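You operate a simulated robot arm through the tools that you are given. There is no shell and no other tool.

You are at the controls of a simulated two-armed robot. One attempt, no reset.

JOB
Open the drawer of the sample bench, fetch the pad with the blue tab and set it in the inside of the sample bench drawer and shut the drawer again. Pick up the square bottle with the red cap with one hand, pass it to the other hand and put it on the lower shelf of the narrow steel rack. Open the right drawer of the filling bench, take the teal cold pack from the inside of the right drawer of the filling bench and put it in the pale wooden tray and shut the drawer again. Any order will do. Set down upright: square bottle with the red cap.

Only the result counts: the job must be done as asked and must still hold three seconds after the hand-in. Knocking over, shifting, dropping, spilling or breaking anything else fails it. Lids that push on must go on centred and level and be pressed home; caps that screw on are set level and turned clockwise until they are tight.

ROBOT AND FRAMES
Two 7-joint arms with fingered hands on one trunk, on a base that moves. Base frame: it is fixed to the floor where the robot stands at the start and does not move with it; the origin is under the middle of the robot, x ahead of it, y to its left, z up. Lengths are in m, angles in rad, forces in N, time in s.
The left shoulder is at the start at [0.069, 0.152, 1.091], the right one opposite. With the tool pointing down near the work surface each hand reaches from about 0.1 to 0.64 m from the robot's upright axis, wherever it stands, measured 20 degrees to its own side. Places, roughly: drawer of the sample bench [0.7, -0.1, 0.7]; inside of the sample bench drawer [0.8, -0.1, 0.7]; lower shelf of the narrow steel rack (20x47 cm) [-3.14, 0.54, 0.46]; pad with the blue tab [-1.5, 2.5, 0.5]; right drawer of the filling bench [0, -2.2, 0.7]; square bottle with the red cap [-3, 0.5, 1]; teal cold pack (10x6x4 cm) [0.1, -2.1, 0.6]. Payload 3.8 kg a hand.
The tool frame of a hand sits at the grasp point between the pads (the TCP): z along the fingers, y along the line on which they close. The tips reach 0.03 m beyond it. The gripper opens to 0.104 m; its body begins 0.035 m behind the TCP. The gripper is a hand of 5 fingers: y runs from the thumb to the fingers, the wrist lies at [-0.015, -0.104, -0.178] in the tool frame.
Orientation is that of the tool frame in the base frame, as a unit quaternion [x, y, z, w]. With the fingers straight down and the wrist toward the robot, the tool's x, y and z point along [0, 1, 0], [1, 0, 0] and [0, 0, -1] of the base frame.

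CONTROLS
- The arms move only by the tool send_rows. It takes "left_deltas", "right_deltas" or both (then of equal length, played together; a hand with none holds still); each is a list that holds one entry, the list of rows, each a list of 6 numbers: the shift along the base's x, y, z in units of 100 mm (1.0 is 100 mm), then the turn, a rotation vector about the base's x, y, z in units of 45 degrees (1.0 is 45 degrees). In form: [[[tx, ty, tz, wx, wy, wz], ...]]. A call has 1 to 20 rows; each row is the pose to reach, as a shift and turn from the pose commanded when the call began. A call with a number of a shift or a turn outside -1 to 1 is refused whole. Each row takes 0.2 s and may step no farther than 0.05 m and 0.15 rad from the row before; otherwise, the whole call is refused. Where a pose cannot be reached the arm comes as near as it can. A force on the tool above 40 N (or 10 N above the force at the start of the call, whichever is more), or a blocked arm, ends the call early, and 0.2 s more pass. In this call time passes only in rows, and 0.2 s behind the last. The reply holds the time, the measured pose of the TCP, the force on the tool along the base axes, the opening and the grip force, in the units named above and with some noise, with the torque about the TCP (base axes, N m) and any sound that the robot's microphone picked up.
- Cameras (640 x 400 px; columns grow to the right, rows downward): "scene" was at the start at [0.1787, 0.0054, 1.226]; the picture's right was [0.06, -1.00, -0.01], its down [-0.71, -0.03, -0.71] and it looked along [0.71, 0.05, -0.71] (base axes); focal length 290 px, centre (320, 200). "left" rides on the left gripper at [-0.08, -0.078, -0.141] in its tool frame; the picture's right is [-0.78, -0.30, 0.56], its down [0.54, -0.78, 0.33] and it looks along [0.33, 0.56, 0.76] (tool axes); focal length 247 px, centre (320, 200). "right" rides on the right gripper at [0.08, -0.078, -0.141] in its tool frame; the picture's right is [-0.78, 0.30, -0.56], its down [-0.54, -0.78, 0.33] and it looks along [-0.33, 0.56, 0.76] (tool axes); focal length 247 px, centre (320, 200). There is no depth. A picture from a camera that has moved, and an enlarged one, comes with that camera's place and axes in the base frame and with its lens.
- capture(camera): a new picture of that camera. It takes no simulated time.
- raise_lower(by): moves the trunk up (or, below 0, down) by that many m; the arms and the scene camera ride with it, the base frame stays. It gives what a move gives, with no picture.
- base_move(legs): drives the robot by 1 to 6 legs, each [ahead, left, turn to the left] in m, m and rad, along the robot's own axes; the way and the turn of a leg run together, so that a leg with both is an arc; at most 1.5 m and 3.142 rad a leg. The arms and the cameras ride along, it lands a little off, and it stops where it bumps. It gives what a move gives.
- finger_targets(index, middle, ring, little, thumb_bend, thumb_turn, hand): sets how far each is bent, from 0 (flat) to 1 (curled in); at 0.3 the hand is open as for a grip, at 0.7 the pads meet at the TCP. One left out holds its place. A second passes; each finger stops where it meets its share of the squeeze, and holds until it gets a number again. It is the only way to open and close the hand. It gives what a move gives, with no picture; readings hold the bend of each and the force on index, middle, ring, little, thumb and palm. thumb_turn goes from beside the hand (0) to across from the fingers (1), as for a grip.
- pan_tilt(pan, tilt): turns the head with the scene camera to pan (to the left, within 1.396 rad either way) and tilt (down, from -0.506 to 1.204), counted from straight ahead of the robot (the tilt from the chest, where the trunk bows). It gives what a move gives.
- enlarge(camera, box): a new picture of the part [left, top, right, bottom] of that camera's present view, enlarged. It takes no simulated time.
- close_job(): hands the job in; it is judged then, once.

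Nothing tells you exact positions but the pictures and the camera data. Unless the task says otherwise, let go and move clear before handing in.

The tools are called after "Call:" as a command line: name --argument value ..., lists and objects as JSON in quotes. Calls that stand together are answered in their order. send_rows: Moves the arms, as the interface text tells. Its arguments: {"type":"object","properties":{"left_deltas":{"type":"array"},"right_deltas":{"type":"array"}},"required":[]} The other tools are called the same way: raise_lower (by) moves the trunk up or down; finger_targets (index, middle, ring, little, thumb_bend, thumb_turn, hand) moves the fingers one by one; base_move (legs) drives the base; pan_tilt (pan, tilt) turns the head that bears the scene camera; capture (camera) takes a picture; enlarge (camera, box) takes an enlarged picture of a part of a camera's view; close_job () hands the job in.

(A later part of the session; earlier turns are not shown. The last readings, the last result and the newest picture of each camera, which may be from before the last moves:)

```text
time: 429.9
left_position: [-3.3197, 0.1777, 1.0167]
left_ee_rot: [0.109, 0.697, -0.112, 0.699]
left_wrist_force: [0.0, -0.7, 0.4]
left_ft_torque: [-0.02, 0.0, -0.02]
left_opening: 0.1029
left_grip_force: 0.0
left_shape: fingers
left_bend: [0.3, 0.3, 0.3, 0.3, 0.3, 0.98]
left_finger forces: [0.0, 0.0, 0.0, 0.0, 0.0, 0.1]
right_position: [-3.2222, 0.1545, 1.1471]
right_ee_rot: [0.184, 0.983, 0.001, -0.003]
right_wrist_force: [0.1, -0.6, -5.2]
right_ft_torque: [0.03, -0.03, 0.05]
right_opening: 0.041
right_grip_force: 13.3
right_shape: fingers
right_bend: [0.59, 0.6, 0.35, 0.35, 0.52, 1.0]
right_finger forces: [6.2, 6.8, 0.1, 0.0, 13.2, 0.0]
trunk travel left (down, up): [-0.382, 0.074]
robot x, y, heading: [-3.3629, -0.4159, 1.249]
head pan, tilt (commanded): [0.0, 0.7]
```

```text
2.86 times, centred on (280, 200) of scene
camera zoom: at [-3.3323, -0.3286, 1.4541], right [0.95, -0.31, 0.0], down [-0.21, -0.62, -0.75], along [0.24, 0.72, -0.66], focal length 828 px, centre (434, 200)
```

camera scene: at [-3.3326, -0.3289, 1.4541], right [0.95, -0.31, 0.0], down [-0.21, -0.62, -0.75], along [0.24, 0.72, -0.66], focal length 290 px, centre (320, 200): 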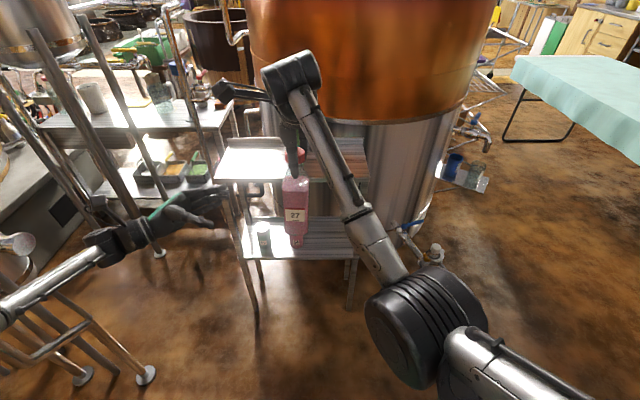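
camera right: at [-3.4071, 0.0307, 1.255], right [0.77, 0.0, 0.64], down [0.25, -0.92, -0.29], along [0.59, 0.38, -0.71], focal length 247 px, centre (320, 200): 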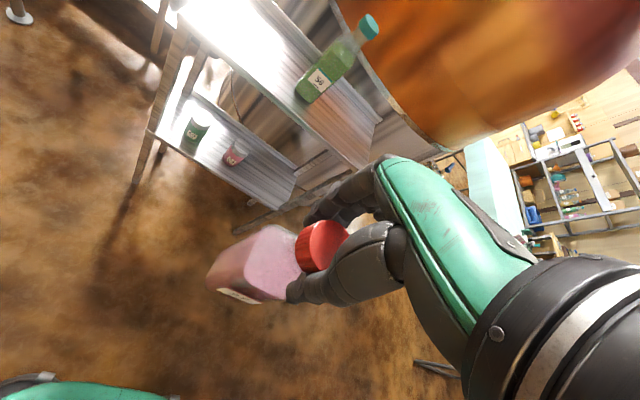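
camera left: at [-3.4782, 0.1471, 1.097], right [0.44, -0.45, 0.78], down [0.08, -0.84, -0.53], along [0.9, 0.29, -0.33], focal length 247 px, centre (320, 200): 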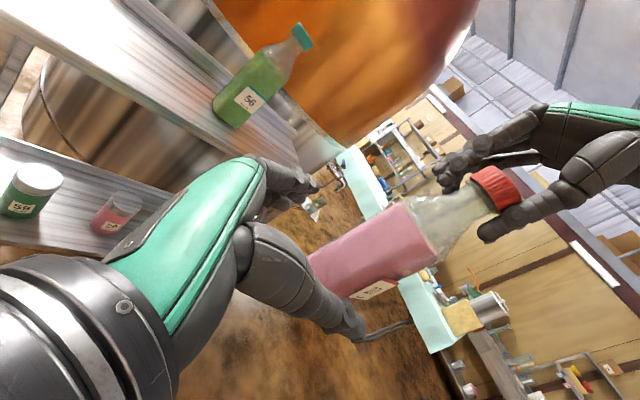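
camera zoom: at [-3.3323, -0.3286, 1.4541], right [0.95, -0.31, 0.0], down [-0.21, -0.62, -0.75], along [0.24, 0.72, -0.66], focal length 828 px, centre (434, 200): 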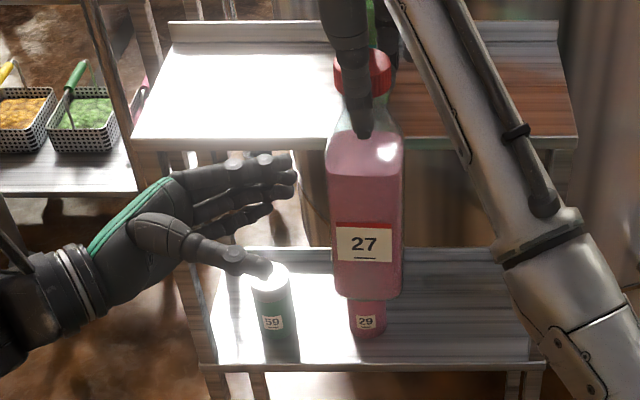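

Aligned; sliding the open left hand around the bottle body.

Call:
send_rows --left_deltas '[[[0.25, -0.06, 0.0, 0, 0, 0], [0.5, -0.12, 0.0, 0, 0, 0], [0.72, -0.17, 0.0, 0, 0, 0], [0.92, -0.22, 0.0, 0, 0, 0]]]'

Call:
capture --camera "left"

Call:
enlarge --camera "scene" --box '[200, 130, 360, 270]'

```text
time: 430.9
left_position: [-3.2283, 0.1537, 1.0185]
left_ee_rot: [0.109, 0.698, -0.112, 0.699]
left_wrist_force: [0.0, 0.6, 0.2]
left_ft_torque: [-0.04, 0.0, -0.01]
left_opening: 0.103
left_grip_force: 0.0
left_shape: fingers
left_bend: [0.3, 0.3, 0.3, 0.3, 0.3, 0.98]
left_finger forces: [0.1, 0.1, 0.0, 0.0, 0.1, 0.1]
right_position: [-3.2237, 0.1541, 1.1463]
right_ee_rot: [0.184, 0.983, 0.0, -0.002]
right_wrist_force: [-0.5, 0.5, -6.4]
right_ft_torque: [0.03, -0.05, -0.03]
right_opening: 0.0409
right_grip_force: 13.7
right_shape: fingers
right_bend: [0.59, 0.6, 0.35, 0.35, 0.52, 1.0]
right_finger forces: [6.1, 6.9, 0.0, 0.0, 13.3, 0.0]
trunk travel left (down, up): [-0.382, 0.074]
robot x, y, heading: [-3.3634, -0.4148, 1.248]
head pan, tilt (commanded): [0.0, 0.7]
```

```text
taken
camera left: at [-3.3878, 0.1238, 1.0983], right [0.44, -0.45, 0.78], down [0.08, -0.84, -0.53], along [0.9, 0.29, -0.33], focal length 247 px, centre (320, 200)
```

left: 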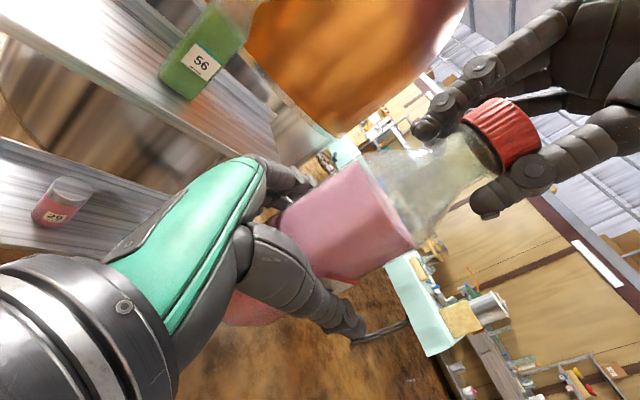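

```text
2.86 times, centred on (280, 200) of scene
camera zoom: at [-3.3325, -0.3287, 1.4541], right [0.95, -0.31, 0.0], down [-0.21, -0.62, -0.75], along [0.24, 0.72, -0.66], focal length 828 px, centre (434, 200)
```

zoom: 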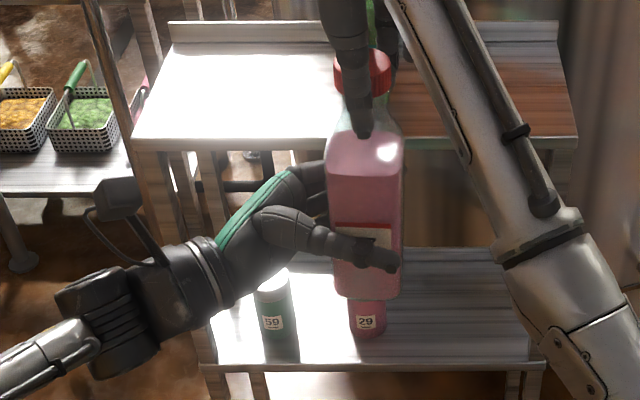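

The bottle is between the left thumb and fingers. Closing the left hand.

Call:
finger_targets --hand "left" --index 0.6 --middle 0.6 --ring 0.6 --little 0.6 --thumb_bend 0.6

Call:
capture --camera "left"

Call:
enlarge --camera "scene" --box '[200, 130, 360, 270]'

```text
time: 431.9
left_position: [-3.2301, 0.1539, 1.0177]
left_ee_rot: [0.11, 0.698, -0.113, 0.699]
left_wrist_force: [-0.6, -1.9, -0.4]
left_ft_torque: [0.22, -0.07, 0.06]
left_opening: 0.0507
left_grip_force: 18.6
left_shape: fingers
left_bend: [0.55, 0.57, 0.56, 0.56, 0.5, 0.99]
left_finger forces: [5.5, 2.8, 3.1, 6.0, 19.9, 0.1]
right_position: [-3.2235, 0.1554, 1.1478]
right_ee_rot: [0.185, 0.983, 0.0, -0.001]
right_wrist_force: [0.2, 1.8, -3.8]
right_ft_torque: [0.15, -0.08, -0.06]
right_opening: 0.0413
right_grip_force: 13.6
right_shape: fingers
right_bend: [0.59, 0.6, 0.35, 0.35, 0.52, 1.0]
right_finger forces: [8.0, 7.3, 0.1, 0.0, 12.2, 0.0]
trunk travel left (down, up): [-0.382, 0.074]
robot x, y, heading: [-3.3599, -0.4163, 1.251]
head pan, tilt (commanded): [0.0, 0.7]
```

```text
taken
camera left: at [-3.3884, 0.1237, 1.0981], right [0.44, -0.45, 0.78], down [0.08, -0.84, -0.53], along [0.9, 0.29, -0.33], focal length 247 px, centre (320, 200)
```

left: 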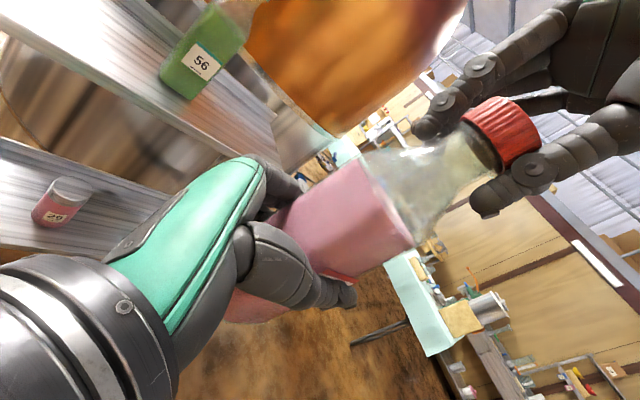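

```text
2.86 times, centred on (280, 200) of scene
camera zoom: at [-3.3332, -0.3287, 1.4541], right [0.95, -0.32, 0.0], down [-0.21, -0.62, -0.75], along [0.24, 0.72, -0.66], focal length 828 px, centre (434, 200)
```

zoom: 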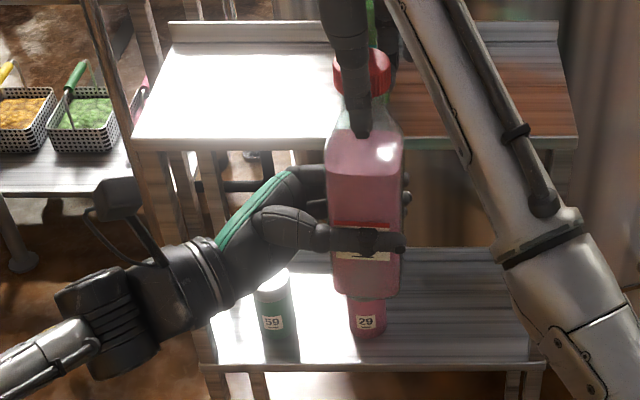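

The left hand has it (about 20 N). Tightening slightly, then releasing the cap with the right hand.

Call:
finger_targets --hand "left" --index 0.66 --middle 0.68 --ring 0.68 --little 0.66 --thumb_bend 0.66

Call:
finger_targets --hand "right" --index 0.38 --middle 0.38 --thumb_bend 0.38

Call:
capture --camera "left"

```text
time: 432.9
left_position: [-3.2297, 0.1543, 1.0175]
left_ee_rot: [0.109, 0.698, -0.112, 0.699]
left_wrist_force: [0.7, -0.1, -1.3]
left_ft_torque: [0.29, -0.13, 0.09]
left_opening: 0.0502
left_grip_force: 28.7
left_shape: fingers
left_bend: [0.58, 0.61, 0.6, 0.59, 0.5, 0.99]
left_finger forces: [7.5, 6.3, 6.6, 7.9, 28.2, 0.0]
right_position: [-3.2238, 0.1554, 1.1476]
right_ee_rot: [0.184, 0.983, 0.0, -0.002]
right_wrist_force: [1.0, 1.3, -3.1]
right_ft_torque: [-0.16, 0.04, -0.11]
right_opening: 0.041
right_grip_force: 13.2
right_shape: fingers
right_bend: [0.59, 0.61, 0.35, 0.35, 0.52, 1.0]
right_finger forces: [7.2, 6.1, 0.0, 0.1, 13.1, 0.0]
trunk travel left (down, up): [-0.382, 0.074]
robot x, y, heading: [-3.3622, -0.4148, 1.246]
head pan, tilt (commanded): [0.0, 0.7]
```

```text
time: 433.9
left_position: [-3.2303, 0.1532, 1.0177]
left_ee_rot: [0.109, 0.698, -0.112, 0.699]
left_wrist_force: [0.8, 0.7, 0.4]
left_ft_torque: [-0.02, -0.01, -0.01]
left_opening: 0.0498
left_grip_force: 27.5
left_shape: fingers
left_bend: [0.58, 0.61, 0.61, 0.6, 0.51, 0.98]
left_finger forces: [9.3, 6.3, 6.3, 7.0, 27.0, 0.0]
right_position: [-3.2237, 0.1557, 1.1474]
right_ee_rot: [0.184, 0.983, 0.001, -0.002]
right_wrist_force: [0.6, -0.3, -0.7]
right_ft_torque: [0.01, 0.0, 0.0]
right_opening: 0.0827
right_grip_force: 0.1
right_shape: fingers
right_bend: [0.38, 0.38, 0.35, 0.35, 0.38, 0.99]
right_finger forces: [0.1, 0.1, 0.1, 0.0, 0.0, 0.0]
trunk travel left (down, up): [-0.382, 0.074]
robot x, y, heading: [-3.3611, -0.4147, 1.246]
head pan, tilt (commanded): [0.0, 0.7]
```

```text
taken
camera left: at [-3.3884, 0.1238, 1.0982], right [0.44, -0.45, 0.78], down [0.08, -0.84, -0.53], along [0.9, 0.29, -0.33], focal length 247 px, centre (320, 200)
```

left: 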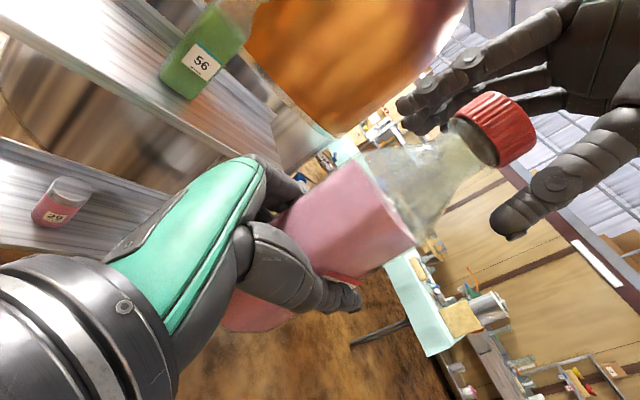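

The right hand has let go; the left holds the bottle. Raising the right hand clear and moving it aside.

Call:
send_rows --right_deltas '[[[0, 0, 0.2, 0, 0, 0], [0, 0, 0.45, 0, 0, 0], [0, 0, 0.7, 0, 0, 0], [0.1, -0.03, 1.0, 0, 0, 0]]]'

Call:
send_rows --right_deltas '[[[0.25, -0.12, 0.05, 0, 0, 0], [0.5, -0.24, 0.1, 0, 0, 0], [0.75, -0.36, 0.1, 0, 0, 0], [1.0, -0.5, 0.1, 0, 0, 0]]]'

Call:
send_rows --right_deltas '[[[0.25, -0.2, -0.1, 0, 0, 0], [0.5, -0.4, -0.2, 0, 0, 0], [0.75, -0.6, -0.3, 0, 0, 0], [1.0, -0.8, -0.4, 0, 0, 0]]]'

Call:
capture --camera "scene"

Call:
capture --camera "left"

```text
time: 434.9
left_position: [-3.2309, 0.1527, 1.0175]
left_ee_rot: [0.11, 0.698, -0.112, 0.699]
left_wrist_force: [0.1, -0.2, 0.0]
left_ft_torque: [0.02, 0.01, 0.02]
left_opening: 0.0501
left_grip_force: 27.6
left_shape: fingers
left_bend: [0.58, 0.61, 0.61, 0.6, 0.51, 0.98]
left_finger forces: [9.3, 6.2, 6.3, 6.9, 27.0, 0.0]
right_position: [-3.211, 0.1526, 1.2472]
right_ee_rot: [0.184, 0.983, 0.001, -0.003]
right_wrist_force: [-0.2, -0.5, -0.1]
right_ft_torque: [0.0, 0.04, 0.0]
right_opening: 0.0823
right_grip_force: 0.0
right_shape: fingers
right_bend: [0.38, 0.38, 0.35, 0.35, 0.38, 0.99]
right_finger forces: [0.0, 0.0, 0.0, 0.0, 0.1, 0.0]
trunk travel left (down, up): [-0.382, 0.074]
robot x, y, heading: [-3.3633, -0.418, 1.247]
head pan, tilt (commanded): [0.0, 0.7]
```

```text
time: 435.9
left_position: [-3.2289, 0.1528, 1.0175]
left_ee_rot: [0.108, 0.698, -0.112, 0.699]
left_wrist_force: [0.7, -0.5, -0.5]
left_ft_torque: [0.01, -0.05, 0.03]
left_opening: 0.0499
left_grip_force: 27.6
left_shape: fingers
left_bend: [0.58, 0.61, 0.61, 0.6, 0.51, 0.98]
left_finger forces: [9.2, 6.2, 6.2, 6.8, 26.9, 0.0]
right_position: [-3.1105, 0.101, 1.2576]
right_ee_rot: [0.184, 0.983, 0.001, -0.002]
right_wrist_force: [0.0, 0.4, 0.6]
right_ft_torque: [-0.02, 0.03, 0.01]
right_opening: 0.0825
right_grip_force: 0.0
right_shape: fingers
right_bend: [0.38, 0.38, 0.35, 0.35, 0.38, 0.99]
right_finger forces: [0.1, 0.0, 0.0, 0.0, 0.0, 0.0]
trunk travel left (down, up): [-0.382, 0.074]
robot x, y, heading: [-3.3632, -0.4175, 1.252]
head pan, tilt (commanded): [0.0, 0.7]
```

```text
time: 436.9
left_position: [-3.2298, 0.1527, 1.0185]
left_ee_rot: [0.109, 0.698, -0.112, 0.699]
left_wrist_force: [-1.1, -0.2, -0.2]
left_ft_torque: [0.02, -0.01, 0.0]
left_opening: 0.05
left_grip_force: 28.0
left_shape: fingers
left_bend: [0.58, 0.61, 0.61, 0.6, 0.51, 0.98]
left_finger forces: [9.3, 6.2, 6.2, 6.8, 26.8, 0.0]
right_position: [-3.0118, 0.0195, 1.2177]
right_ee_rot: [0.185, 0.983, 0.001, -0.002]
right_wrist_force: [0.0, 0.1, 0.7]
right_ft_torque: [0.0, 0.0, -0.03]
right_opening: 0.0826
right_grip_force: 0.0
right_shape: fingers
right_bend: [0.38, 0.38, 0.35, 0.35, 0.38, 0.99]
right_finger forces: [0.0, 0.0, 0.0, 0.0, 0.0, 0.0]
trunk travel left (down, up): [-0.382, 0.074]
robot x, y, heading: [-3.3596, -0.4189, 1.256]
head pan, tilt (commanded): [0.0, 0.7]
```

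```text
taken
camera scene: at [-3.332, -0.3295, 1.4541], right [0.95, -0.31, 0.0], down [-0.21, -0.62, -0.75], along [0.24, 0.72, -0.66], focal length 290 px, centre (320, 200)
```

scene: 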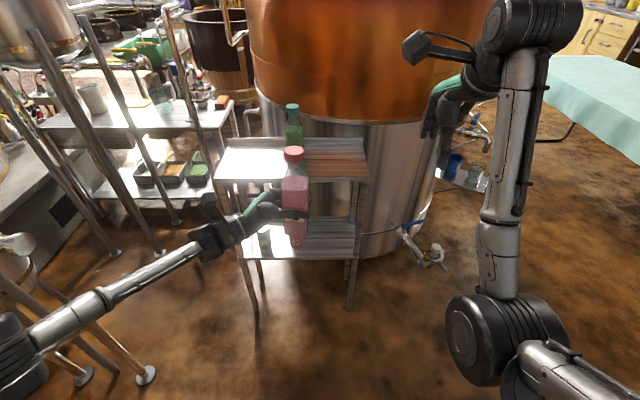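

```text
taken
camera left: at [-3.3877, 0.1232, 1.0985], right [0.44, -0.45, 0.78], down [0.08, -0.84, -0.53], along [0.9, 0.29, -0.33], focal length 247 px, centre (320, 200)
```

left: 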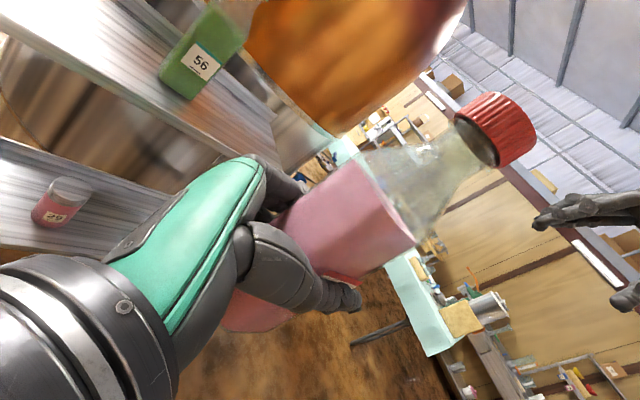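

Hand-over done: the left hand holds the bottle upright. Next I'll tuck the right hand back and turn the left hand (about the vertical) so that its wrist sits behind the bottle for placing.

Call:
send_rows --left_deltas '[[[-0.15, 0.05, 0, 0, 0, 0.13], [-0.3, 0.1, 0, 0, 0, 0.265], [-0.45, 0.15, 0, 0, 0, 0.4], [-0.6, 0.2, 0, 0, 0, 0.53], [-0.75, 0.24, 0, 0, 0, 0.667]]]' --right_deltas '[[[-0.06, -0.19, 0, 0, 0, 0], [-0.12, -0.38, 0, 0, 0, 0], [-0.18, -0.57, 0, 0, 0, 0], [-0.25, -0.76, 0, 0, 0, 0], [-0.31, -0.95, 0, 0, 0, 0]]]'

Call:
send_rows --left_deltas '[[[-0.15, 0.05, 0, 0, 0, 0.13], [-0.3, 0.1, 0, 0, 0, 0.265], [-0.45, 0.15, 0, 0, 0, 0.4], [-0.6, 0.2, 0, 0, 0, 0.53], [-0.7, 0.22, 0, 0, 0, 0.667]]]' --right_deltas '[[[-0.05, -0.15, 0, 0, 0, 0], [-0.1, -0.3, 0, 0, 0, 0], [-0.15, -0.45, 0, 0, 0, 0], [-0.2, -0.6, 0, 0, 0, 0], [-0.25, -0.75, 0, 0, 0, 0]]]'

Call:
capture --camera "scene"

Call:
capture --camera "left"

```text
time: 438.1
left_position: [-3.3047, 0.1782, 1.0166]
left_ee_rot: [-0.075, 0.702, 0.074, 0.704]
left_wrist_force: [-0.2, -0.8, 0.4]
left_ft_torque: [0.07, 0.02, -0.01]
left_opening: 0.0502
left_grip_force: 27.3
left_shape: fingers
left_bend: [0.58, 0.61, 0.61, 0.6, 0.51, 0.98]
left_finger forces: [9.2, 6.2, 6.2, 6.7, 26.8, 0.0]
right_position: [-3.0228, -0.0268, 1.22]
right_ee_rot: [0.19, 0.982, 0.005, 0.003]
right_wrist_force: [0.2, -0.6, -0.4]
right_ft_torque: [0.0, -0.05, 0.01]
right_opening: 0.0826
right_grip_force: 0.1
right_shape: fingers
right_bend: [0.38, 0.38, 0.35, 0.35, 0.38, 0.99]
right_finger forces: [0.1, 0.0, 0.1, 0.0, 0.0, 0.0]
right hand out of reach, approached as far as the arm can: row 3, 4, 5
trunk travel left (down, up): [-0.382, 0.074]
robot x, y, heading: [-3.3636, -0.4217, 1.246]
head pan, tilt (commanded): [0.0, 0.7]
```

```text
time: 439.3
left_position: [-3.3953, 0.2058, 1.0116]
left_ee_rot: [-0.239, 0.682, 0.267, 0.637]
left_wrist_force: [0.0, -0.3, 0.1]
left_ft_torque: [0.01, 0.03, -0.02]
left_opening: 0.05
left_grip_force: 27.6
left_shape: fingers
left_bend: [0.58, 0.62, 0.61, 0.6, 0.51, 0.98]
left_finger forces: [9.0, 6.3, 6.3, 6.6, 26.9, 0.1]
right_position: [-3.0215, -0.0257, 1.219]
right_ee_rot: [0.189, 0.982, 0.004, 0.004]
right_wrist_force: [0.0, -0.3, -0.2]
right_ft_torque: [0.04, 0.02, 0.0]
right_opening: 0.0825
right_grip_force: 0.2
right_shape: fingers
right_bend: [0.38, 0.38, 0.35, 0.35, 0.38, 0.99]
right_finger forces: [0.0, 0.0, 0.0, 0.1, 0.0, 0.0]
right hand out of reach, approached as far as the arm can: row 1, 2, 3, 4, 5
trunk travel left (down, up): [-0.382, 0.074]
robot x, y, heading: [-3.3634, -0.4169, 1.252]
head pan, tilt (commanded): [0.0, 0.7]
```

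```text
taken
camera scene: at [-3.3333, -0.3289, 1.4541], right [0.95, -0.31, 0.0], down [-0.21, -0.62, -0.75], along [0.24, 0.72, -0.66], focal length 290 px, centre (320, 200)
```

scene: 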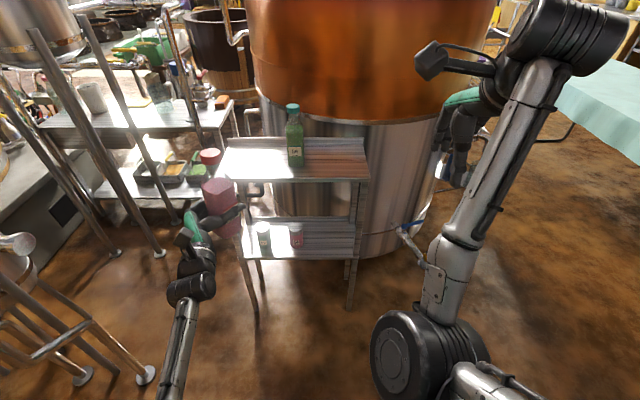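

```text
taken
camera left: at [-3.4426, 0.0523, 1.0933], right [0.67, 0.14, 0.73], down [0.72, -0.35, -0.6], along [0.17, 0.93, -0.33], focal length 247 px, centre (320, 200)
```

left: 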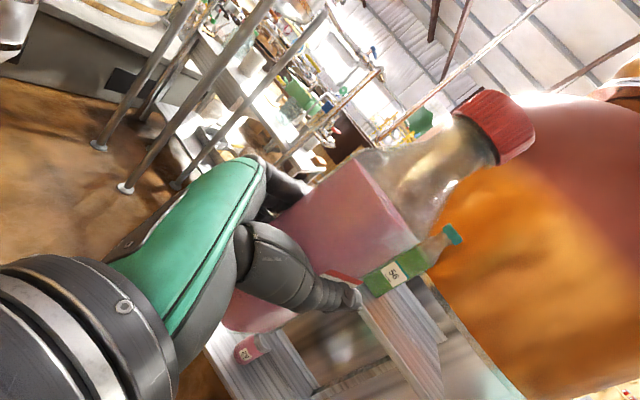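

The bottle is upright with the wrist behind it. Lowering the trunk toward the lower shelf height.

Call:
raise_lower --by -0.28

Call:
capture --camera "scene"

Call:
capture --camera "left"

```text
time: 442.1
left_position: [-3.3784, 0.2024, 0.7373]
left_ee_rot: [-0.24, 0.67, 0.26, 0.653]
left_wrist_force: [-0.4, -0.4, -0.3]
left_ft_torque: [0.03, 0.04, 0.02]
left_opening: 0.05
left_grip_force: 27.6
left_shape: fingers
left_bend: [0.58, 0.62, 0.62, 0.61, 0.52, 0.98]
left_finger forces: [9.6, 6.4, 6.3, 6.0, 25.9, 0.1]
right_position: [-3.0107, 0.0096, 0.7731]
right_ee_rot: [0.186, 0.971, -0.15, -0.017]
right_wrist_force: [-0.5, -0.4, -0.3]
right_ft_torque: [0.0, 0.02, 0.0]
right_opening: 0.0824
right_grip_force: 0.1
right_shape: fingers
right_bend: [0.38, 0.38, 0.35, 0.35, 0.38, 0.99]
right_finger forces: [0.0, 0.0, 0.0, 0.0, 0.0, 0.1]
trunk travel left (down, up): [-0.102, 0.354]
robot x, y, heading: [-3.3609, -0.4172, 1.248]
head pan, tilt (commanded): [0.0, 0.7]
```

```text
taken
camera scene: at [-3.2934, -0.2091, 1.1151], right [0.95, -0.32, 0.0], down [-0.27, -0.81, -0.52], along [0.16, 0.49, -0.86], focal length 290 px, centre (320, 200)
```

scene: 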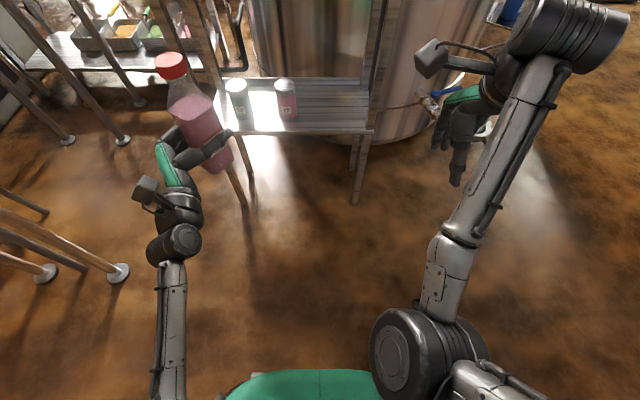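

```text
taken
camera left: at [-3.4303, 0.0502, 0.8178], right [0.64, 0.13, 0.76], down [0.75, -0.35, -0.56], along [0.19, 0.93, -0.33], focal length 247 px, centre (320, 200)
```

left: 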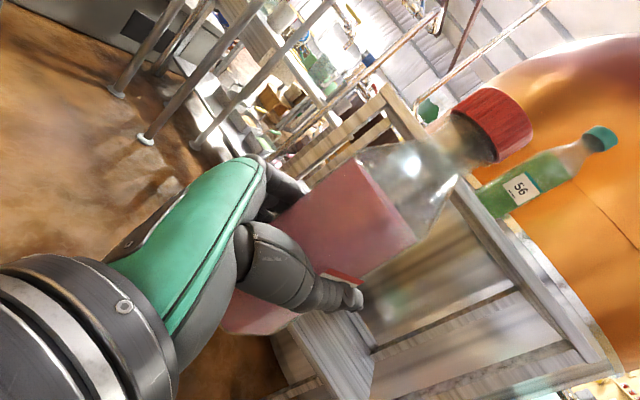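

Now lowering the left arm so the bottle will pass between the shelves, and drawing the right hand back.

Call:
send_rows --left_deltas '[[[0, 0, -0.25, 0, 0, 0], [0, 0, -0.5, 0, 0, 0], [0, 0, -0.75, 0, 0, 0], [0, 0, -1.0, 0, 0, 0]]]' --right_deltas '[[[-0.08, -0.24, 0.05, 0, 0, 0], [-0.15, -0.48, 0.1, 0, 0, 0], [-0.23, -0.71, 0.15, 0, 0, 0], [-0.3, -0.95, 0.2, 0, 0, 0]]]'

Call:
send_rows --left_deltas '[[[0, 0, -0.2, 0, 0, 0], [0, 0, -0.4, 0, 0, 0], [0, 0, -0.6, 0, 0, 0]]]'

Call:
capture --camera "scene"

Call:
capture --camera "left"

```text
time: 443.1
left_position: [-3.3744, 0.1988, 0.6351]
left_ee_rot: [-0.257, 0.66, 0.251, 0.66]
left_wrist_force: [-0.4, 0.4, -0.4]
left_ft_torque: [0.03, 0.01, -0.04]
left_opening: 0.0499
left_grip_force: 26.8
left_shape: fingers
left_bend: [0.58, 0.62, 0.62, 0.61, 0.52, 0.98]
left_finger forces: [9.4, 6.4, 6.1, 6.2, 25.8, 0.0]
right_position: [-2.9735, -0.0655, 0.7626]
right_ee_rot: [0.192, 0.973, -0.13, 0.005]
right_wrist_force: [-0.9, 0.1, 0.5]
right_ft_torque: [-0.02, -0.01, -0.01]
right_opening: 0.0828
right_grip_force: 0.1
right_shape: fingers
right_bend: [0.38, 0.38, 0.35, 0.35, 0.38, 0.99]
right_finger forces: [0.0, 0.0, 0.1, 0.0, 0.1, 0.0]
right hand out of reach, approached as far as the arm can: row 1, 2, 3, 4
trunk travel left (down, up): [-0.102, 0.354]
robot x, y, heading: [-3.36, -0.4168, 1.25]
head pan, tilt (commanded): [0.0, 0.7]
```

```text
time: 443.9
left_position: [-3.3757, 0.1998, 0.5761]
left_ee_rot: [-0.254, 0.659, 0.252, 0.661]
left_wrist_force: [0.5, -0.1, -0.3]
left_ft_torque: [0.01, 0.04, 0.01]
left_opening: 0.0498
left_grip_force: 26.6
left_shape: fingers
left_bend: [0.58, 0.62, 0.62, 0.61, 0.52, 0.98]
left_finger forces: [9.4, 6.1, 6.1, 6.0, 25.5, 0.0]
right_position: [-2.9732, -0.067, 0.7602]
right_ee_rot: [0.194, 0.972, -0.133, 0.004]
right_wrist_force: [0.0, -0.9, -0.4]
right_ft_torque: [0.0, -0.03, 0.0]
right_opening: 0.0828
right_grip_force: 0.1
right_shape: fingers
right_bend: [0.38, 0.38, 0.35, 0.35, 0.38, 0.99]
right_finger forces: [0.1, 0.1, 0.0, 0.0, 0.0, 0.0]
trunk travel left (down, up): [-0.102, 0.354]
robot x, y, heading: [-3.363, -0.4175, 1.249]
head pan, tilt (commanded): [0.0, 0.7]
```

```text
taken
camera scene: at [-3.2935, -0.2088, 1.1156], right [0.95, -0.32, 0.0], down [-0.27, -0.81, -0.52], along [0.16, 0.49, -0.86], focal length 290 px, centre (320, 200)
```

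scene: 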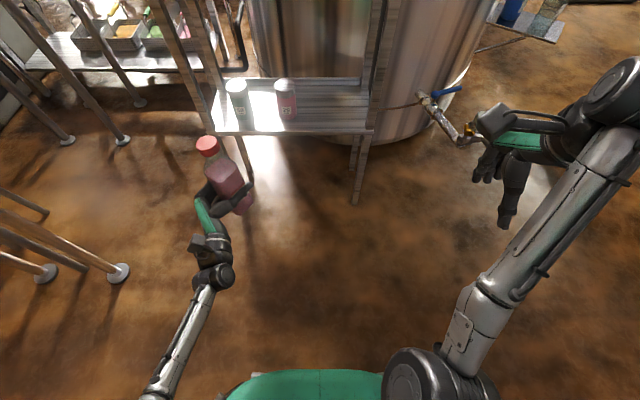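

```text
taken
camera left: at [-3.4288, 0.048, 0.6561], right [0.61, 0.15, 0.78], down [0.77, -0.36, -0.53], along [0.19, 0.92, -0.33], focal length 247 px, centre (320, 200)
```

left: 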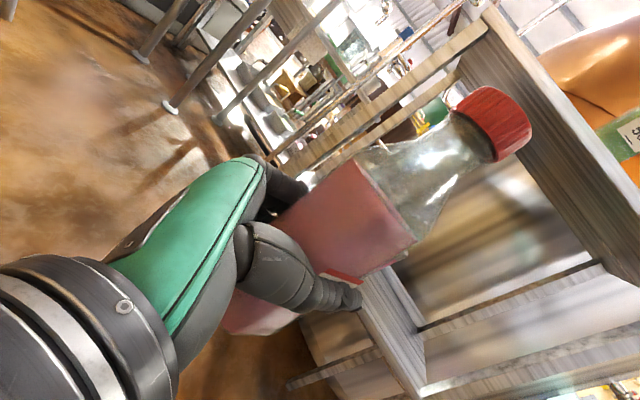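

The bottle is upright at shelf-entry height. Side-stepping right so it lines up with the free part of the lower shelf.

Call:
base_move --legs '[[0, -0.25, 0]]'

Call:
capture --camera "scene"

Call:
capture --camera "left"

```text
time: 445.8
left_position: [-3.1386, 0.122, 0.5764]
left_ee_rot: [-0.254, 0.66, 0.253, 0.66]
left_wrist_force: [0.2, 0.6, 0.7]
left_ft_torque: [0.02, 0.05, 0.04]
left_opening: 0.05
left_grip_force: 26.6
left_shape: fingers
left_bend: [0.58, 0.62, 0.62, 0.61, 0.52, 0.98]
left_finger forces: [9.4, 6.1, 6.0, 5.9, 25.5, 0.0]
right_position: [-2.7355, -0.1475, 0.7576]
right_ee_rot: [0.194, 0.971, -0.138, 0.007]
right_wrist_force: [0.2, -0.1, 0.7]
right_ft_torque: [0.01, -0.03, -0.01]
right_opening: 0.0829
right_grip_force: 0.0
right_shape: fingers
right_bend: [0.38, 0.38, 0.35, 0.35, 0.38, 0.99]
right_finger forces: [0.0, 0.0, 0.0, 0.0, 0.1, 0.0]
trunk travel left (down, up): [-0.102, 0.354]
robot x, y, heading: [-3.1255, -0.4921, 1.25]
head pan, tilt (commanded): [0.0, 0.7]
```

```text
taken
camera scene: at [-3.0553, -0.2881, 1.1157], right [0.95, -0.31, 0.0], down [-0.27, -0.81, -0.52], along [0.16, 0.49, -0.86], focal length 290 px, centre (320, 200)
```

scene: 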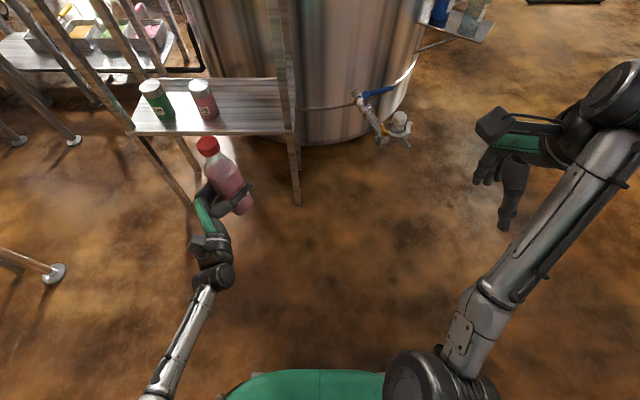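

```text
taken
camera left: at [-3.1909, -0.0312, 0.6566], right [0.61, 0.15, 0.78], down [0.77, -0.36, -0.53], along [0.19, 0.92, -0.33], focal length 247 px, centre (320, 200)
```

left: 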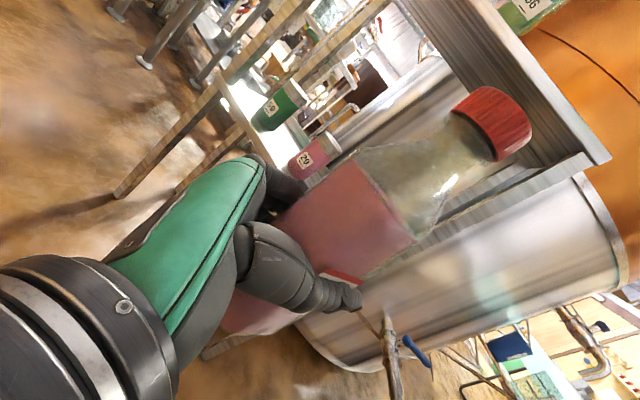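

Lined up with the free area right of the pink jar. Moving forward in two stages.

Call:
base_move --legs '[[0.24, 0, 0]]'

Call:
capture --camera "scene"

Call:
capture --camera "left"

```text
time: 447.5
left_position: [-3.0663, 0.3471, 0.5751]
left_ee_rot: [-0.256, 0.659, 0.254, 0.66]
left_wrist_force: [-0.6, 0.7, 0.6]
left_ft_torque: [0.03, 0.02, 0.01]
left_opening: 0.0494
left_grip_force: 26.3
left_shape: fingers
left_bend: [0.58, 0.62, 0.62, 0.61, 0.52, 0.98]
left_finger forces: [9.5, 6.2, 5.9, 6.0, 25.4, 0.0]
right_position: [-2.6619, 0.0807, 0.7568]
right_ee_rot: [0.192, 0.972, -0.139, 0.008]
right_wrist_force: [0.7, -0.2, 0.0]
right_ft_torque: [-0.01, 0.05, 0.0]
right_opening: 0.0828
right_grip_force: 0.0
right_shape: fingers
right_bend: [0.38, 0.38, 0.35, 0.35, 0.38, 0.99]
right_finger forces: [0.0, 0.0, 0.0, 0.1, 0.0, 0.1]
trunk travel left (down, up): [-0.102, 0.354]
robot x, y, heading: [-3.0495, -0.2677, 1.259]
head pan, tilt (commanded): [0.0, 0.7]
```

```text
taken
camera scene: at [-2.9821, -0.0598, 1.1155], right [0.95, -0.31, 0.0], down [-0.27, -0.81, -0.52], along [0.16, 0.49, -0.86], focal length 290 px, centre (320, 200)
```

scene: 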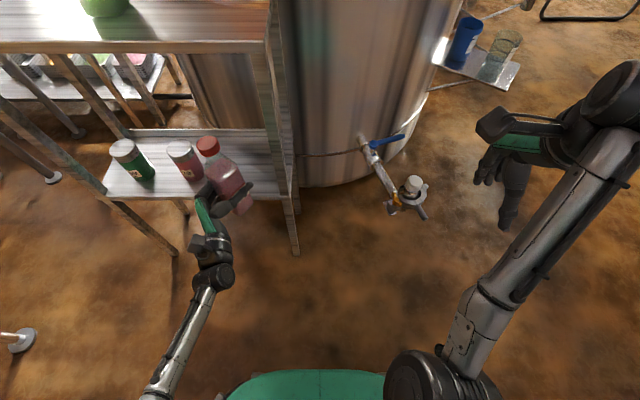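

```text
taken
camera left: at [-3.1185, 0.1959, 0.6558], right [0.61, 0.16, 0.78], down [0.77, -0.35, -0.53], along [0.19, 0.92, -0.34], focal length 247 px, centre (320, 200)
```

left: 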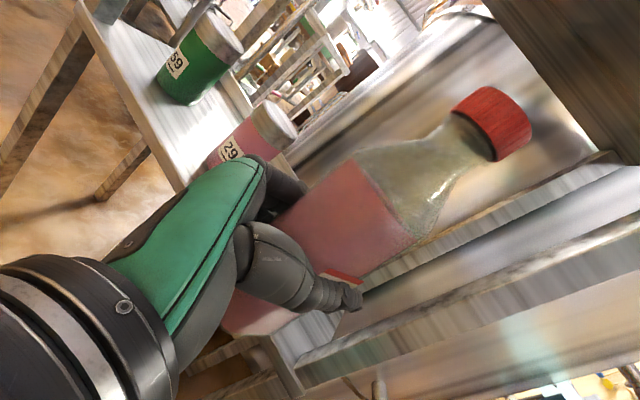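

A small shift right to keep the knuckles clear of the pink jar, then the last bit forward.

Call:
base_move --legs '[[0, -0.022, 0], [0.155, 0, 0]]'

Call:
capture --camera "scene"

Call:
capture --camera "left"

```text
time: 449.3
left_position: [-2.9969, 0.4884, 0.5754]
left_ee_rot: [-0.257, 0.659, 0.254, 0.66]
left_wrist_force: [0.3, 0.3, 0.0]
left_ft_torque: [0.06, 0.0, 0.0]
left_opening: 0.0498
left_grip_force: 26.5
left_shape: fingers
left_bend: [0.58, 0.62, 0.62, 0.61, 0.52, 0.98]
left_finger forces: [9.4, 6.3, 6.0, 5.8, 25.5, 0.2]
right_position: [-2.5931, 0.2218, 0.7578]
right_ee_rot: [0.192, 0.971, -0.139, 0.009]
right_wrist_force: [-0.1, 0.8, -0.4]
right_ft_torque: [-0.04, 0.0, 0.0]
right_opening: 0.0828
right_grip_force: 0.0
right_shape: fingers
right_bend: [0.38, 0.38, 0.35, 0.35, 0.38, 0.99]
right_finger forces: [0.1, 0.0, 0.0, 0.0, 0.1, 0.0]
trunk travel left (down, up): [-0.102, 0.354]
robot x, y, heading: [-2.9812, -0.129, 1.253]
head pan, tilt (commanded): [0.0, 0.7]
```

```text
taken
camera scene: at [-2.9137, 0.0809, 1.1155], right [0.95, -0.31, 0.0], down [-0.27, -0.81, -0.52], along [0.16, 0.49, -0.86], focal length 290 px, centre (320, 200)
```

scene: 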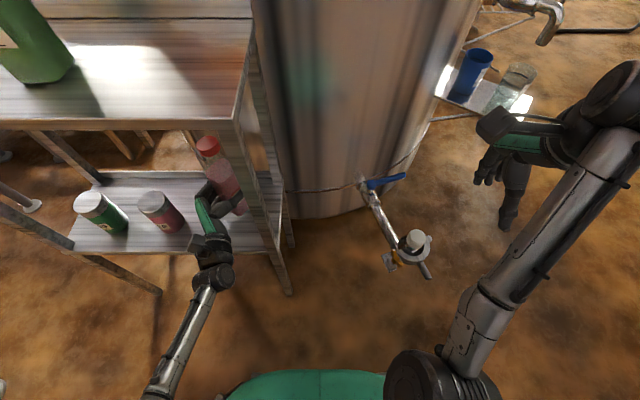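

```text
taken
camera left: at [-3.0504, 0.3362, 0.6556], right [0.61, 0.16, 0.78], down [0.77, -0.35, -0.53], along [0.19, 0.92, -0.34], focal length 247 px, centre (320, 200)
```

left: 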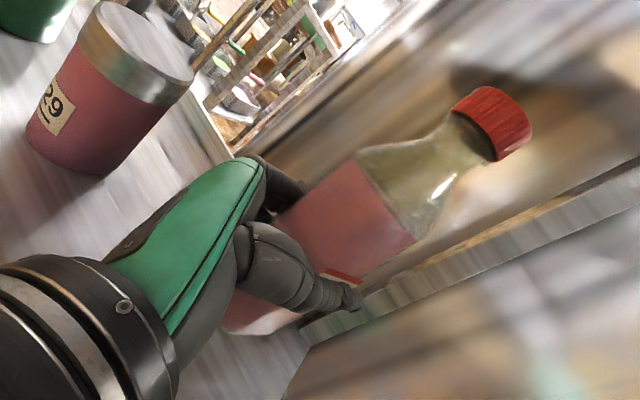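

The bottle is inside, over the free spot. Lowering in small steps until it touches the shelf.

Call:
send_rows --left_deltas '[[[0, 0, -0.07, 0, 0, 0], [0, 0, -0.14, 0, 0, 0], [0, 0, -0.2, 0, 0, 0]]]'

Call:
send_rows --left_deltas '[[[0, 0, -0.05, 0, 0, 0], [0, 0, -0.1, 0, 0, 0]]]'

Call:
capture --camera "left"

Call:
enlarge --camera "scene" --box '[130, 110, 310, 280]'

```text
time: 450.1
left_position: [-2.9979, 0.4876, 0.5556]
left_ee_rot: [-0.257, 0.659, 0.254, 0.66]
left_wrist_force: [-0.2, 0.1, 0.0]
left_ft_torque: [0.01, 0.01, 0.01]
left_opening: 0.0497
left_grip_force: 26.4
left_shape: fingers
left_bend: [0.58, 0.62, 0.62, 0.61, 0.52, 0.98]
left_finger forces: [9.4, 6.2, 6.0, 5.8, 25.4, 0.1]
right_position: [-2.5932, 0.2214, 0.7589]
right_ee_rot: [0.192, 0.972, -0.138, 0.009]
right_wrist_force: [0.5, -0.4, 1.2]
right_ft_torque: [0.0, 0.0, -0.01]
right_opening: 0.083
right_grip_force: 0.1
right_shape: fingers
right_bend: [0.38, 0.38, 0.35, 0.35, 0.38, 0.99]
right_finger forces: [0.1, 0.1, 0.1, 0.0, 0.0, 0.1]
trunk travel left (down, up): [-0.102, 0.354]
robot x, y, heading: [-2.9853, -0.1243, 1.256]
head pan, tilt (commanded): [0.0, 0.7]
```

```text
time: 450.7
left_position: [-2.9974, 0.4877, 0.5458]
left_ee_rot: [-0.256, 0.659, 0.253, 0.66]
left_wrist_force: [-0.6, 0.2, 0.7]
left_ft_torque: [0.03, 0.03, 0.01]
left_opening: 0.0497
left_grip_force: 26.6
left_shape: fingers
left_bend: [0.58, 0.62, 0.62, 0.61, 0.52, 0.98]
left_finger forces: [9.4, 6.2, 6.0, 5.9, 25.4, 0.0]
right_position: [-2.5935, 0.222, 0.7581]
right_ee_rot: [0.192, 0.972, -0.137, 0.009]
right_wrist_force: [0.2, 0.0, -0.9]
right_ft_torque: [0.02, 0.02, 0.0]
right_opening: 0.0831
right_grip_force: 0.1
right_shape: fingers
right_bend: [0.38, 0.38, 0.35, 0.35, 0.38, 0.99]
right_finger forces: [0.0, 0.0, 0.1, 0.0, 0.0, 0.0]
trunk travel left (down, up): [-0.102, 0.354]
robot x, y, heading: [-2.9864, -0.1275, 1.251]
head pan, tilt (commanded): [0.0, 0.7]
```

```text
taken
camera left: at [-3.0499, 0.3355, 0.6257], right [0.61, 0.16, 0.78], down [0.77, -0.35, -0.53], along [0.19, 0.92, -0.34], focal length 247 px, centre (320, 200)
```

left: 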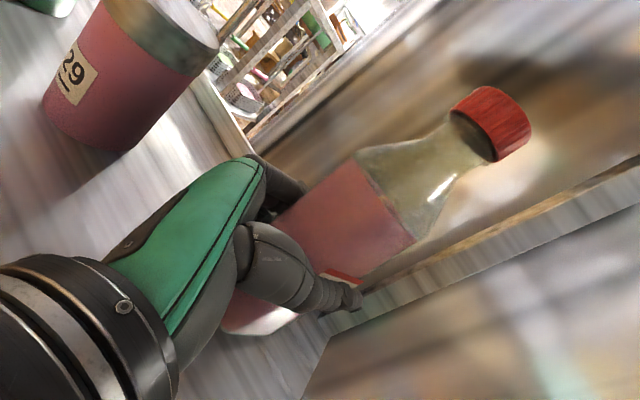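

```text
2.35 times, centred on (220, 195) of scene
camera zoom: at [-2.914, 0.0798, 1.1157], right [0.95, -0.31, 0.0], down [-0.27, -0.81, -0.52], along [0.16, 0.49, -0.86], focal length 682 px, centre (555, 212)
```

zoom: 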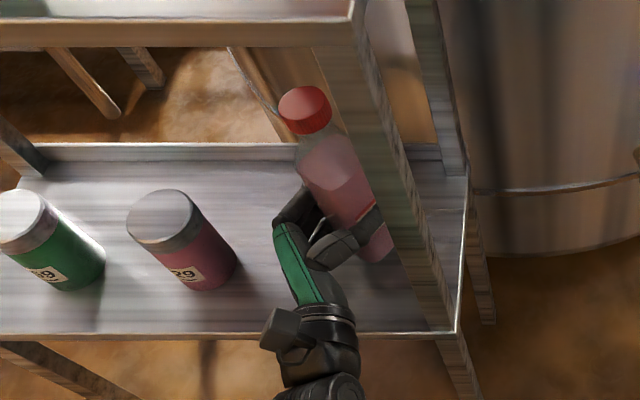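

Call:
send_rows --left_deltas '[[[0, 0, -0.03, 0, 0, 0], [0, 0, -0.06, 0, 0, 0]]]'

Call:
send_rows --left_deltas '[[[0, 0, -0.03, 0, 0, 0], [0, 0, -0.06, 0, 0, 0]]]'

Call:
capture --camera "left"

```text
time: 451.3
left_position: [-2.9989, 0.4879, 0.5392]
left_ee_rot: [-0.256, 0.659, 0.254, 0.66]
left_wrist_force: [-0.3, -0.3, -0.2]
left_ft_torque: [0.0, 0.01, -0.03]
left_opening: 0.0496
left_grip_force: 25.9
left_shape: fingers
left_bend: [0.58, 0.62, 0.62, 0.61, 0.52, 0.98]
left_finger forces: [9.3, 6.2, 6.0, 5.8, 25.5, 0.0]
right_position: [-2.5926, 0.2222, 0.7593]
right_ee_rot: [0.192, 0.972, -0.137, 0.01]
right_wrist_force: [0.2, 0.1, 0.3]
right_ft_torque: [0.04, -0.01, 0.01]
right_opening: 0.0827
right_grip_force: 0.0
right_shape: fingers
right_bend: [0.38, 0.38, 0.35, 0.35, 0.38, 0.99]
right_finger forces: [0.0, 0.0, 0.0, 0.1, 0.0, 0.0]
trunk travel left (down, up): [-0.102, 0.354]
robot x, y, heading: [-2.9844, -0.1288, 1.252]
head pan, tilt (commanded): [0.0, 0.7]
```

```text
time: 451.9
left_position: [-2.9972, 0.4867, 0.5335]
left_ee_rot: [-0.256, 0.658, 0.253, 0.661]
left_wrist_force: [-0.3, -0.6, 0.0]
left_ft_torque: [0.03, 0.05, 0.01]
left_opening: 0.0497
left_grip_force: 26.6
left_shape: fingers
left_bend: [0.58, 0.62, 0.62, 0.61, 0.52, 0.98]
left_finger forces: [9.3, 6.3, 6.1, 6.1, 25.5, 0.0]
right_position: [-2.593, 0.2204, 0.759]
right_ee_rot: [0.192, 0.972, -0.138, 0.009]
right_wrist_force: [0.1, -0.9, 0.3]
right_ft_torque: [0.0, 0.0, -0.01]
right_opening: 0.083
right_grip_force: 0.1
right_shape: fingers
right_bend: [0.38, 0.38, 0.35, 0.35, 0.38, 0.99]
right_finger forces: [0.0, 0.0, 0.0, 0.0, 0.0, 0.0]
trunk travel left (down, up): [-0.102, 0.354]
robot x, y, heading: [-2.9803, -0.1256, 1.253]
head pan, tilt (commanded): [0.0, 0.7]
```

```text
taken
camera left: at [-3.0504, 0.3353, 0.6141], right [0.61, 0.16, 0.78], down [0.77, -0.35, -0.53], along [0.19, 0.92, -0.33], focal length 247 px, centre (320, 200)
```

left: 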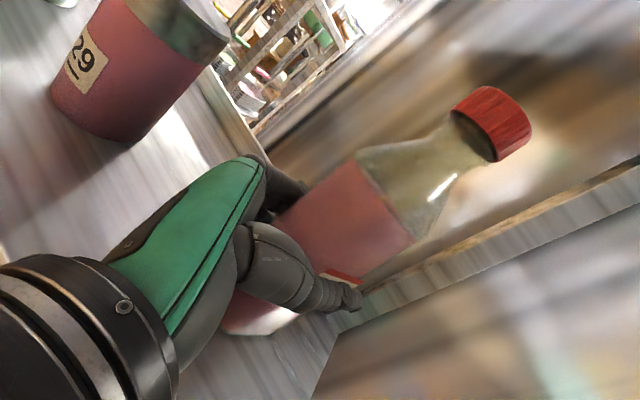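

Call:
send_rows --left_deltas '[[[0, 0, -0.03, 0, 0, 0], [0, 0, -0.06, 0, 0, 0]]]'

Call:
send_rows --left_deltas '[[[0, 0, -0.03, 0, 0, 0], [0, 0, -0.06, 0, 0, 0]]]'

Call:
send_rows --left_deltas '[[[0, 0, -0.03, 0, 0, 0], [0, 0, -0.06, 0, 0, 0]]]'

Call:
capture --camera "left"

```text
time: 452.5
left_position: [-2.9982, 0.4884, 0.5309]
left_ee_rot: [-0.254, 0.656, 0.257, 0.662]
left_wrist_force: [-0.3, -0.8, 13.0]
left_ft_torque: [0.19, -0.03, 0.0]
left_opening: 0.05
left_grip_force: 25.8
left_shape: fingers
left_bend: [0.58, 0.62, 0.62, 0.61, 0.52, 0.97]
left_finger forces: [8.5, 5.5, 5.8, 5.9, 25.6, 0.1]
right_position: [-2.5935, 0.2198, 0.7598]
right_ee_rot: [0.191, 0.972, -0.137, 0.009]
right_wrist_force: [-0.3, -0.9, -0.5]
right_ft_torque: [0.01, 0.0, 0.0]
right_opening: 0.0829
right_grip_force: 0.1
right_shape: fingers
right_bend: [0.38, 0.38, 0.35, 0.35, 0.38, 0.99]
right_finger forces: [0.0, 0.0, 0.0, 0.1, 0.0, 0.0]
trunk travel left (down, up): [-0.102, 0.354]
robot x, y, heading: [-2.9817, -0.1279, 1.252]
head pan, tilt (commanded): [0.0, 0.7]
```

```text
time: 453.1
left_position: [-2.9986, 0.4879, 0.5296]
left_ee_rot: [-0.252, 0.655, 0.26, 0.663]
left_wrist_force: [-0.3, -1.2, 30.2]
left_ft_torque: [0.28, -0.06, 0.04]
left_opening: 0.0499
left_grip_force: 24.9
left_shape: fingers
left_bend: [0.58, 0.62, 0.62, 0.62, 0.52, 0.95]
left_finger forces: [7.1, 5.3, 5.4, 5.7, 25.9, 0.0]
right_position: [-2.5935, 0.2165, 0.7615]
right_ee_rot: [0.192, 0.972, -0.135, 0.009]
right_wrist_force: [0.2, -0.4, 0.5]
right_ft_torque: [0.01, 0.02, -0.01]
right_opening: 0.0828
right_grip_force: 0.0
right_shape: fingers
right_bend: [0.38, 0.38, 0.35, 0.35, 0.38, 0.99]
right_finger forces: [0.1, 0.0, 0.1, 0.1, 0.1, 0.1]
trunk travel left (down, up): [-0.102, 0.354]
robot x, y, heading: [-2.9807, -0.1306, 1.255]
head pan, tilt (commanded): [0.0, 0.7]
```

```text
time: 453.7
left_position: [-2.9971, 0.4886, 0.5222]
left_ee_rot: [-0.252, 0.655, 0.259, 0.663]
left_wrist_force: [1.3, -4.0, 33.1]
left_ft_torque: [0.23, -0.13, -0.01]
left_opening: 0.0494
left_grip_force: 25.6
left_shape: fingers
left_bend: [0.59, 0.63, 0.62, 0.62, 0.52, 0.93]
left_finger forces: [6.6, 4.7, 4.9, 6.0, 27.2, 0.1]
right_position: [-2.5946, 0.219, 0.7599]
right_ee_rot: [0.192, 0.972, -0.136, 0.009]
right_wrist_force: [-0.7, -0.7, -0.6]
right_ft_torque: [-0.01, -0.04, -0.04]
right_opening: 0.0829
right_grip_force: 0.1
right_shape: fingers
right_bend: [0.38, 0.38, 0.35, 0.35, 0.38, 0.99]
right_finger forces: [0.1, 0.1, 0.0, 0.1, 0.1, 0.0]
trunk travel left (down, up): [-0.102, 0.354]
robot x, y, heading: [-2.9829, -0.1295, 1.253]
head pan, tilt (commanded): [0.0, 0.7]
```

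```text
taken
camera left: at [-3.0501, 0.3344, 0.6003], right [0.61, 0.15, 0.78], down [0.77, -0.34, -0.53], along [0.19, 0.93, -0.32], focal length 247 px, centre (320, 200)
```

left: 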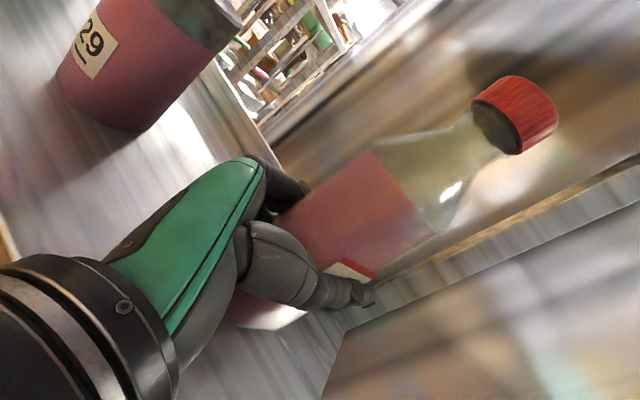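

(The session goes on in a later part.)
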